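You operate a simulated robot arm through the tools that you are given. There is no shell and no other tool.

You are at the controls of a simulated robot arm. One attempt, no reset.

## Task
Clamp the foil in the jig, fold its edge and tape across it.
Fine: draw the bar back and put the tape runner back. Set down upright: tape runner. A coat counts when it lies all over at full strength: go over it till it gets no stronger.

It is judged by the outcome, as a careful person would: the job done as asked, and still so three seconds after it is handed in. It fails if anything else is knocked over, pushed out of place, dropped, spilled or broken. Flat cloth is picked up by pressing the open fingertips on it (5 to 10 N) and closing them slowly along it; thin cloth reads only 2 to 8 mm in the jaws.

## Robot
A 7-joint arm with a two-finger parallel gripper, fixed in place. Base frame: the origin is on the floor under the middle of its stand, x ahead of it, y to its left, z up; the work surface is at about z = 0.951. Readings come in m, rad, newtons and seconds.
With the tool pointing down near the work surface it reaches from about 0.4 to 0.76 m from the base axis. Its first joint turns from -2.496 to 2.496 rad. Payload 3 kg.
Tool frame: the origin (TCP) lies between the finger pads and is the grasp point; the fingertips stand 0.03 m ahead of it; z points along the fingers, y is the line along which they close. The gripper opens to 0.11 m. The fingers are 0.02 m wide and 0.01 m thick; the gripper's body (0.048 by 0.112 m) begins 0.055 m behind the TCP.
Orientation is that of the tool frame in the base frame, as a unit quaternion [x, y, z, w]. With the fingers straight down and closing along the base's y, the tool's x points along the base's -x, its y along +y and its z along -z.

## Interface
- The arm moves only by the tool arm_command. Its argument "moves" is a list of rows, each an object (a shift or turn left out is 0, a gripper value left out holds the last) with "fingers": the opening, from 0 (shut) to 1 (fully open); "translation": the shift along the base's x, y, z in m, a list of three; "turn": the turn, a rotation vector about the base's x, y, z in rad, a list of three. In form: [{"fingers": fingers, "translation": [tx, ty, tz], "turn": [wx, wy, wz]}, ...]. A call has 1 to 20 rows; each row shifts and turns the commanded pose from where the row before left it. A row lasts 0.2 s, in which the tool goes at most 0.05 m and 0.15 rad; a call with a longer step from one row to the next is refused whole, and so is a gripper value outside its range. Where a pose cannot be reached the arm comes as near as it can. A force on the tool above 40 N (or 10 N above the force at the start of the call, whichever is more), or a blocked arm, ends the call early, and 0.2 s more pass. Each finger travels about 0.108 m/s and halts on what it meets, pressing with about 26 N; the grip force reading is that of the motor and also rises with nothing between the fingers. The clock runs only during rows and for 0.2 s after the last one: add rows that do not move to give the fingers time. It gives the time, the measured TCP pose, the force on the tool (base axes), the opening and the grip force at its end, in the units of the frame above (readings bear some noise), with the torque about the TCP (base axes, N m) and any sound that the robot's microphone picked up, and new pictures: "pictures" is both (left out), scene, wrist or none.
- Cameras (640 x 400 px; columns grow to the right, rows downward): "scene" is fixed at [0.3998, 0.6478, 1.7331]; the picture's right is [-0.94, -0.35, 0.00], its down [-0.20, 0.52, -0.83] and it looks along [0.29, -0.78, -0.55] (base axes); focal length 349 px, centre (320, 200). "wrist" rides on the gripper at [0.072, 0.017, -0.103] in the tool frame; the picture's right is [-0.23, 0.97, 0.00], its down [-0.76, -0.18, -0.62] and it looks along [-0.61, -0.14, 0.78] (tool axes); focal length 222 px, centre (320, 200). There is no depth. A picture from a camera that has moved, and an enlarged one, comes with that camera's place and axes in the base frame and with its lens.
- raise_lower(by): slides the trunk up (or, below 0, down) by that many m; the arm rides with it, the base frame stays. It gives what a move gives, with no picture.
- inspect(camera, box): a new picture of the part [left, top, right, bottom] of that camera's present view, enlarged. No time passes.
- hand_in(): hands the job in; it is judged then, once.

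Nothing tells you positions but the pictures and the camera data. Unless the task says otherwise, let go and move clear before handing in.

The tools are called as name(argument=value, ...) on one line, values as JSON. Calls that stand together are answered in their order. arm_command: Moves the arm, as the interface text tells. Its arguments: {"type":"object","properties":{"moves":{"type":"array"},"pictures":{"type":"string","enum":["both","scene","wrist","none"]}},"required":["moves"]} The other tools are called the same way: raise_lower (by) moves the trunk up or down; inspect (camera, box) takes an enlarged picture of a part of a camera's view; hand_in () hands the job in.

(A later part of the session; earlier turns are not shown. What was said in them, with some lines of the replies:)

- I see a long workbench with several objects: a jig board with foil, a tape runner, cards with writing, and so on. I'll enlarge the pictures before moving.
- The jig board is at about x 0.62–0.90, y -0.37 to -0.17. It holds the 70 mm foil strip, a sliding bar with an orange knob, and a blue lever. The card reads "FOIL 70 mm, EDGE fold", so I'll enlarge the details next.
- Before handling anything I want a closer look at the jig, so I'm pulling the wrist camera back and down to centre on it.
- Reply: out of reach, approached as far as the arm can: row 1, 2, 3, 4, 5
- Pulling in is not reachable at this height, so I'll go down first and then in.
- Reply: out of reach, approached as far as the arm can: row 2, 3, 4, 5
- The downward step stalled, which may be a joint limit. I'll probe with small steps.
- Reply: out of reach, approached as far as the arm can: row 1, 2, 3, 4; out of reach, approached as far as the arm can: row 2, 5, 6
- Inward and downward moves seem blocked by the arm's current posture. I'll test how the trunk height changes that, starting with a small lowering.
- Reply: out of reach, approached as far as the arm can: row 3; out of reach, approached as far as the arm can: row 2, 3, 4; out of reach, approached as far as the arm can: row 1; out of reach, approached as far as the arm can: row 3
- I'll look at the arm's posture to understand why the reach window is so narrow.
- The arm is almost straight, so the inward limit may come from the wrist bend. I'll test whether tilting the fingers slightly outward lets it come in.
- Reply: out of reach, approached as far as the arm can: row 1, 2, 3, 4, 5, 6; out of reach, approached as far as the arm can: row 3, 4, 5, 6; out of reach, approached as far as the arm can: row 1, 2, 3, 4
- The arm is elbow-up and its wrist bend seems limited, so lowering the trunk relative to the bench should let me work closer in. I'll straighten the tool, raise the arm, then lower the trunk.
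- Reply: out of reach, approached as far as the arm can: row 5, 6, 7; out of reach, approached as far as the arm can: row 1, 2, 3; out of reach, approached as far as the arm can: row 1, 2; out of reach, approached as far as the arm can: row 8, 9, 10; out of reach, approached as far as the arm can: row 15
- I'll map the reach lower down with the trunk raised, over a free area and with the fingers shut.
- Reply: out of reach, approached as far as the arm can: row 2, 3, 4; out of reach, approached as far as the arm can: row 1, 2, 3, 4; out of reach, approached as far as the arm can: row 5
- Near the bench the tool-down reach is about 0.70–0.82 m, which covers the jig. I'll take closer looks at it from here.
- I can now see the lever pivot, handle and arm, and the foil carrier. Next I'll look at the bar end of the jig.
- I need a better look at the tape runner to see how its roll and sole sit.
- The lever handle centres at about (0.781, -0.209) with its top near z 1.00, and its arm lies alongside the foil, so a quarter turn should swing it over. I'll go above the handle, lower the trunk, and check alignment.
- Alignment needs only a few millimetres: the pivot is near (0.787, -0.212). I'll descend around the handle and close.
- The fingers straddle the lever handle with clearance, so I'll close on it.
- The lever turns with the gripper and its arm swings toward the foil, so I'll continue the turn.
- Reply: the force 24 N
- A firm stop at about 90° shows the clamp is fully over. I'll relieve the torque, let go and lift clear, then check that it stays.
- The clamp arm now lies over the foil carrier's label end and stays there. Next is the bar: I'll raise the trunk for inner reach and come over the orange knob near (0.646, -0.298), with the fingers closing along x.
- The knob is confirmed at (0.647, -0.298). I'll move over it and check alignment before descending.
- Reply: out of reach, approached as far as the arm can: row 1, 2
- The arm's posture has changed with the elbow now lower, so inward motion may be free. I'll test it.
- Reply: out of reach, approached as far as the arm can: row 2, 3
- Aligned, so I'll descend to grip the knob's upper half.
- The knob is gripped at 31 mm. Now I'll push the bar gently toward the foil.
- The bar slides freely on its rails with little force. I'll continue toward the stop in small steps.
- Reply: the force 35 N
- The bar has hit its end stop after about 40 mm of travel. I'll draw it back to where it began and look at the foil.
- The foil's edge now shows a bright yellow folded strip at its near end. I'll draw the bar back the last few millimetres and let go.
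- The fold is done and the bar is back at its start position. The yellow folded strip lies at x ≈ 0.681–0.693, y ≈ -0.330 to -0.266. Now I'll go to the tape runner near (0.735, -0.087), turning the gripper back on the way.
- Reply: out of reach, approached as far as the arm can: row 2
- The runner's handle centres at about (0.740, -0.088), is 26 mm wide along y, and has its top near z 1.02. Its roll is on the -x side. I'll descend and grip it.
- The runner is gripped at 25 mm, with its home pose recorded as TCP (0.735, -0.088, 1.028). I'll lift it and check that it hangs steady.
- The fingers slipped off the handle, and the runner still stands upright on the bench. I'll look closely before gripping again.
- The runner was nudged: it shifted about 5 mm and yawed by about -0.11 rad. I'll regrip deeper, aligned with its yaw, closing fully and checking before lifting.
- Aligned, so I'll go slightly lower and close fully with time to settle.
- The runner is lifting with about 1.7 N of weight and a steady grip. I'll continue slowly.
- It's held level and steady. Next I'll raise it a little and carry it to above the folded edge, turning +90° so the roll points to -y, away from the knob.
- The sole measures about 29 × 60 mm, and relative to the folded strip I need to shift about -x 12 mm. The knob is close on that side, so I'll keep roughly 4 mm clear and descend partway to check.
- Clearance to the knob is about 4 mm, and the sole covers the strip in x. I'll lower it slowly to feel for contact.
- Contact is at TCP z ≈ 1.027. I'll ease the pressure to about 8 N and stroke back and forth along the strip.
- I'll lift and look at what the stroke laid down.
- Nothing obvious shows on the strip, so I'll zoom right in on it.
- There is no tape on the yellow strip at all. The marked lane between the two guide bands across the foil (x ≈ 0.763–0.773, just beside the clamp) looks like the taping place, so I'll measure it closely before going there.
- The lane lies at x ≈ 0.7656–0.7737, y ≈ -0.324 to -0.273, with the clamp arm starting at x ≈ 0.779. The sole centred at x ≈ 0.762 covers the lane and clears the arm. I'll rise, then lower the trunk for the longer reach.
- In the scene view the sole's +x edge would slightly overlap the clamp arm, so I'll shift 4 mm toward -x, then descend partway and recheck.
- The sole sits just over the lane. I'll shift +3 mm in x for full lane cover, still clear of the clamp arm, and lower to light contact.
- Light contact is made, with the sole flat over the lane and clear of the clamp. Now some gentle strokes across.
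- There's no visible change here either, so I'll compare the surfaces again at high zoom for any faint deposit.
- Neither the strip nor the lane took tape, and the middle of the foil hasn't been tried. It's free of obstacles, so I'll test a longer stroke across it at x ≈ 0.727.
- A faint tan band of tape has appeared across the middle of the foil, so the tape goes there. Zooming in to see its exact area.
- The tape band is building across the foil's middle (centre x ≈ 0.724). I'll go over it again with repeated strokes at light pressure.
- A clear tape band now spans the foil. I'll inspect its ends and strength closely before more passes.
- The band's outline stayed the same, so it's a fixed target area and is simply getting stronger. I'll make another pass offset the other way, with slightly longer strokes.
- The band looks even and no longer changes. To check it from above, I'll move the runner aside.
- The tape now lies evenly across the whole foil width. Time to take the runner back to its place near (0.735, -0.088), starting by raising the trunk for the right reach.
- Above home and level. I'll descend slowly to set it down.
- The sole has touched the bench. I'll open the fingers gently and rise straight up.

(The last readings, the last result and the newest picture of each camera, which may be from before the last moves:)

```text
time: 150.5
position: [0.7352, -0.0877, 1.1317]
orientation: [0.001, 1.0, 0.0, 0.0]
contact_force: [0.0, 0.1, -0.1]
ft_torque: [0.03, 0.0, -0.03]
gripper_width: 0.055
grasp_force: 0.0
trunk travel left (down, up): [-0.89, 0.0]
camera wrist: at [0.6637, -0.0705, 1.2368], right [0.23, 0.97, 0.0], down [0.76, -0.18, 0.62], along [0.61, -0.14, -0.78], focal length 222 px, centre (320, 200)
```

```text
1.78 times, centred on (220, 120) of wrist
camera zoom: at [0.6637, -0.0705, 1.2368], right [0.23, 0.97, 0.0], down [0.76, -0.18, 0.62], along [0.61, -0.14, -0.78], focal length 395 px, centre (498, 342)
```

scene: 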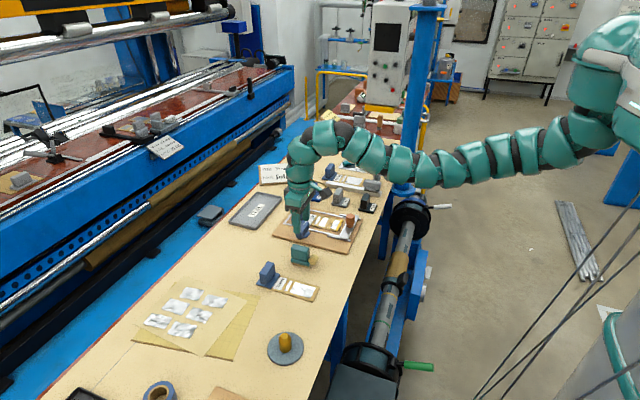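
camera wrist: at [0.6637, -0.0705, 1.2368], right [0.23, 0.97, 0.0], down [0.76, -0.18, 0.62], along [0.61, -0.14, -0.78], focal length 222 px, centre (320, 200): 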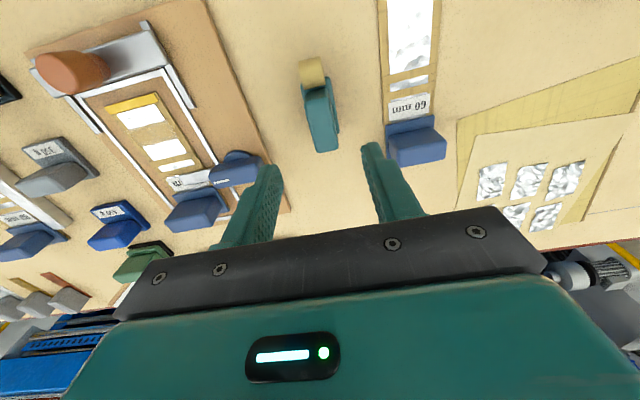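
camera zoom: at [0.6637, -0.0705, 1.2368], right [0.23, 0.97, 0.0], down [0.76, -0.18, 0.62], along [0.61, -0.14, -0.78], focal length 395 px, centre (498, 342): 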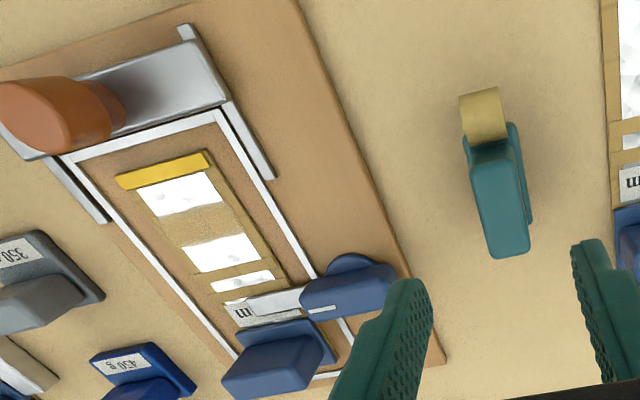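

The runner stands upright. I'll compare its place with the original view, then check the whole scene.

inspect(camera="scene", box=[282, 232, 328, 276])

inspect(camera="scene", box=[300, 200, 370, 245])

inspect(camera="wrist", box=[250, 40, 390, 170])

```text
9.09 times, centred on (305, 254) of scene
camera zoom: at [0.3998, 0.6478, 1.7331], right [-0.94, -0.35, 0.0], down [-0.2, 0.52, -0.83], along [0.29, -0.78, -0.55], focal length 3172 px, centre (456, -291)
```

zoom: 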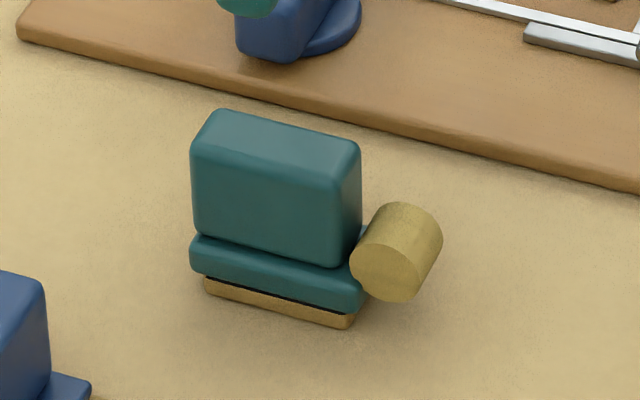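

```text
8.89 times, centred on (335, 222) of scene
camera zoom: at [0.3998, 0.6478, 1.7331], right [-0.94, -0.35, 0.0], down [-0.2, 0.52, -0.83], along [0.29, -0.78, -0.55], focal length 3101 px, centre (187, 0)
```

zoom: 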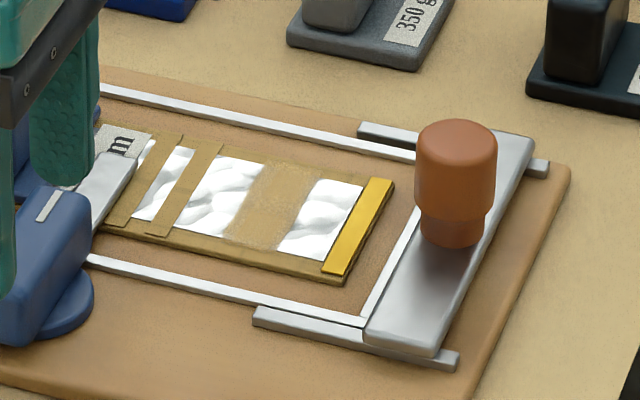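

```text
3.08 times, centred on (320, 105) of wrist
camera zoom: at [0.6637, -0.0705, 1.2368], right [0.23, 0.97, 0.0], down [0.76, -0.18, 0.62], along [0.61, -0.14, -0.78], focal length 684 px, centre (320, 492)
```

zoom: 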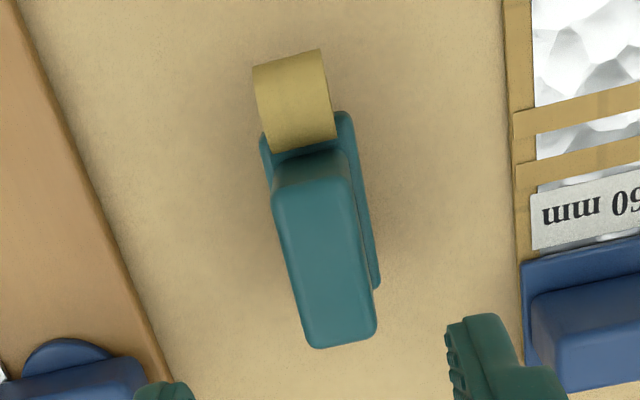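

inspect(camera="scene", box=[322, 213, 344, 229])

inspect(camera="wrist", box=[90, 80, 210, 180])

```text
16.00 times, centred on (333, 221) of scene
camera zoom: at [0.3998, 0.6478, 1.7331], right [-0.94, -0.35, 0.0], down [-0.2, 0.52, -0.83], along [0.29, -0.78, -0.55], focal length 5582 px, centre (112, -136)
```

zoom: 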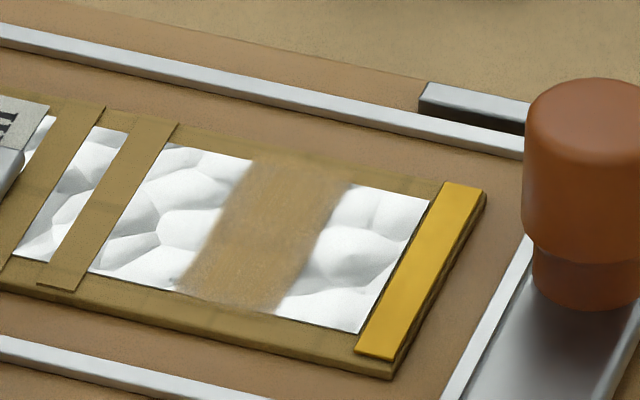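

```text
4.00 times, centred on (150, 130) of wrist
camera zoom: at [0.6637, -0.0705, 1.2368], right [0.23, 0.97, 0.0], down [0.76, -0.18, 0.62], along [0.61, -0.14, -0.78], focal length 888 px, centre (1000, 480)
```

zoom: 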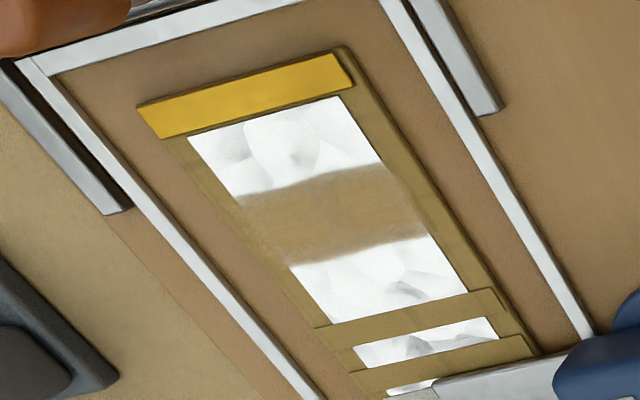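

The band looks good, but I want a close unobstructed look at its +y end for full strength before handing in.

arm_command(moves=[{"translation": [0, -0.03, 0.01]}, {"translation": [0, -0.03, 0]}, {"translation": [0, -0.03, 0]}, {"translation": [0, -0.03, 0]}, {"translation": [0.0, -0.03, 0]}, {"translation": [0.0, -0.03, 0]}, {}], pictures="wrist")

inspect(camera="wrist", box=[240, 50, 350, 150])

```text
time: 152.1
position: [0.7368, -0.2676, 1.1422]
orientation: [0.001, 1.0, 0.0, 0.0]
contact_force: [0.1, -0.5, 0.0]
ft_torque: [0.0, 0.01, 0.02]
gripper_width: 0.0547
grasp_force: 0.0
trunk travel left (down, up): [-0.89, 0.0]
camera wrist: at [0.6645, -0.2499, 1.2468], right [0.23, 0.97, 0.0], down [0.76, -0.18, 0.62], along [0.61, -0.14, -0.78], focal length 222 px, centre (320, 200)
```

wrist: 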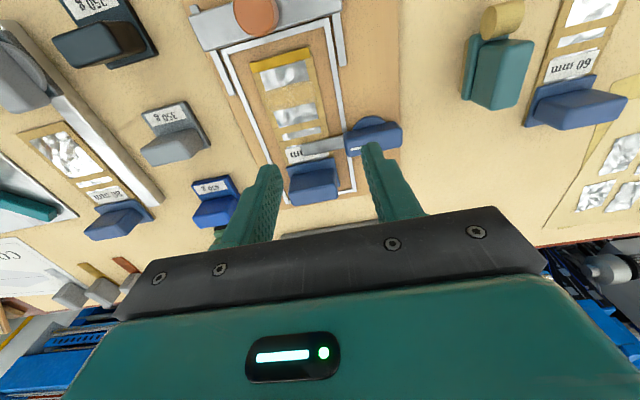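

```text
4.00 times, centred on (295, 100) of wrist
camera zoom: at [0.6645, -0.2499, 1.2468], right [0.23, 0.97, 0.0], down [0.76, -0.18, 0.62], along [0.61, -0.14, -0.78], focal length 888 px, centre (420, 600)
```

zoom: 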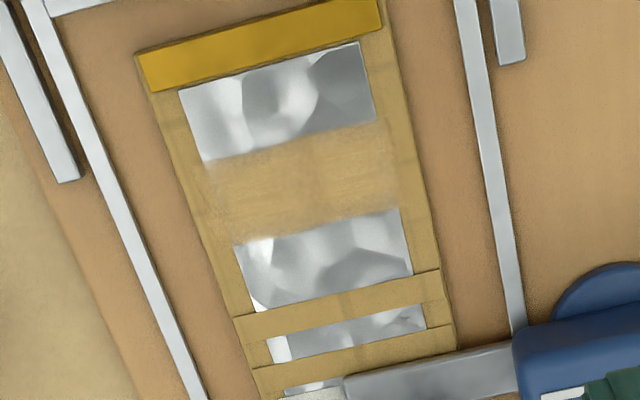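

inspect(camera="wrist", box=[280, 76, 348, 118])

inspect(camera="wrist", box=[260, 76, 310, 118])

```text
9.41 times, centred on (314, 97) of wrist
camera zoom: at [0.6645, -0.2499, 1.2468], right [0.23, 0.97, 0.0], down [0.76, -0.18, 0.62], along [0.61, -0.14, -0.78], focal length 2091 px, centre (376, 1169)
```

zoom: 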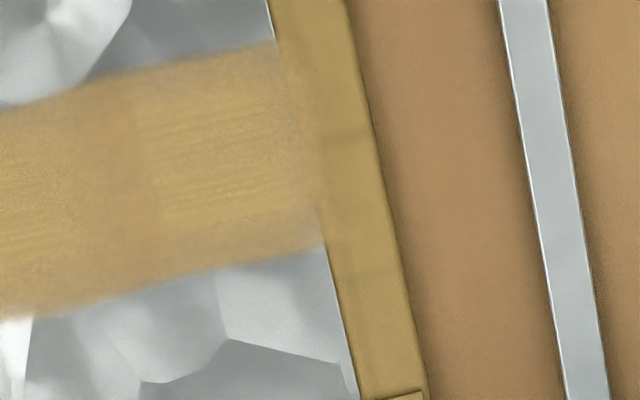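

```text
9.52 times, centred on (285, 97) of wrist
camera zoom: at [0.6645, -0.2499, 1.2468], right [0.23, 0.97, 0.0], down [0.76, -0.18, 0.62], along [0.61, -0.14, -0.78], focal length 2116 px, centre (653, 1181)
```

zoom: 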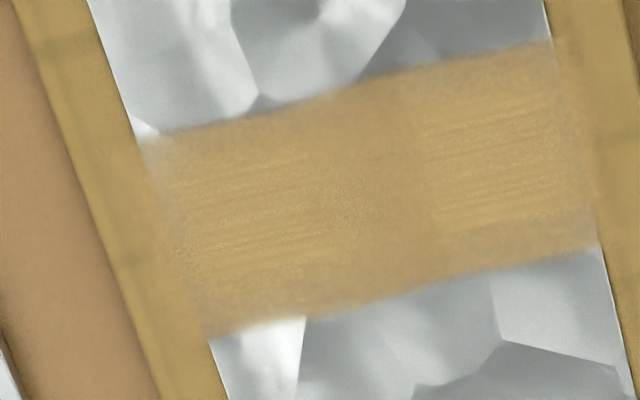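

The tape is even and opaque across the full foil width, the fold and clamp are in place, the bar is drawn back, and the runner stands upright at its spot. I'll lift the arm clear and take a last look.

arm_command(moves=[{"translation": [0, 0, 0.03]}, {"translation": [0, 0, 0.03]}, {"translation": [0, 0, 0.02]}, {}, {}, {}], pictures="both")

inspect(camera="scene", box=[240, 130, 420, 290])

```text
time: 153.5
position: [0.7362, -0.2669, 1.2208]
orientation: [0.001, 1.0, 0.0, 0.0]
contact_force: [-0.1, 0.2, -0.1]
ft_torque: [0.0, 0.0, 0.02]
gripper_width: 0.0547
grasp_force: 0.1
trunk travel left (down, up): [-0.89, 0.0]
camera wrist: at [0.6638, -0.2499, 1.3263], right [0.23, 0.97, 0.0], down [0.76, -0.18, 0.62], along [0.61, -0.14, -0.78], focal length 222 px, centre (320, 200)
```

scene: 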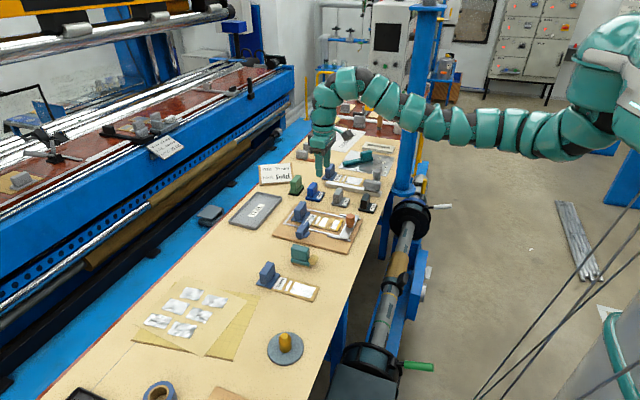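
wrist: 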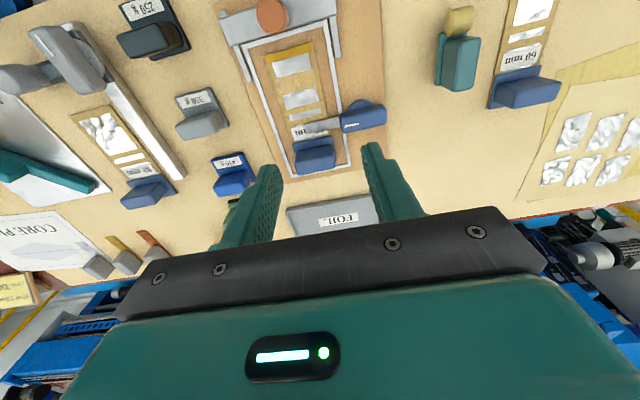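

```text
2.50 times, centred on (330, 210) of scene
camera zoom: at [0.3998, 0.6478, 1.7331], right [-0.94, -0.35, 0.0], down [-0.2, 0.52, -0.83], along [0.29, -0.78, -0.55], focal length 872 px, centre (295, 175)
```

zoom: 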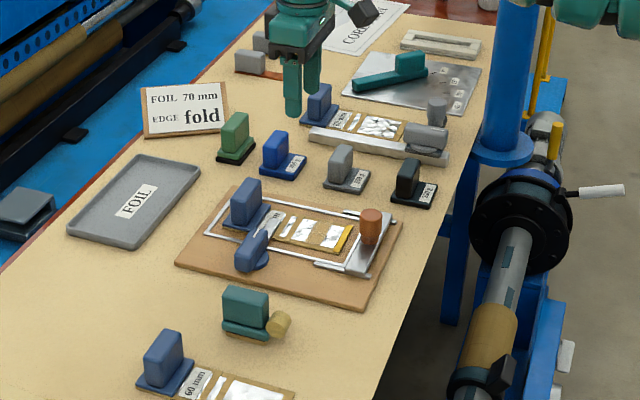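

Everything is in place: foil clamped, edge folded, tape across it, bar back, runner upright at its spot, and the arm clear with nothing else disturbed. Handing in.

hand_in()

```text
The job is handed in.
```

I clamped the 70 mm foil in the jig, folded its edge and taped across it, then handed the job in. I haven't seen the judgement.

- **Clamp:** the lever is turned a quarter turn to its stop, with its arm over the label end of the foil carrier.
- **Fold:** I pushed the bar to its end stop, which left a folded strip along the foil's near edge. I then drew the bar back to where it started.
- **Tape:** the band runs across the whole width of the foil, about 23 mm wide. I went over it until further passes made no visible difference. The tape takes only across the middle of the foil. I also pressed the runner on the folded strip and on the lane between the two brown bands; neither took any tape or shows a mark.
- **Tape runner:** it stands upright and released, about 3 mm from its original spot.

**Slip:** on my first lift, the fingers slipped off the runner. It stayed upright but shifted about 5 mm and turned slightly on the bench. I regripped it lower, and the hold stayed steady from then on.

Nothing else appeared moved or knocked over in the last pictures.
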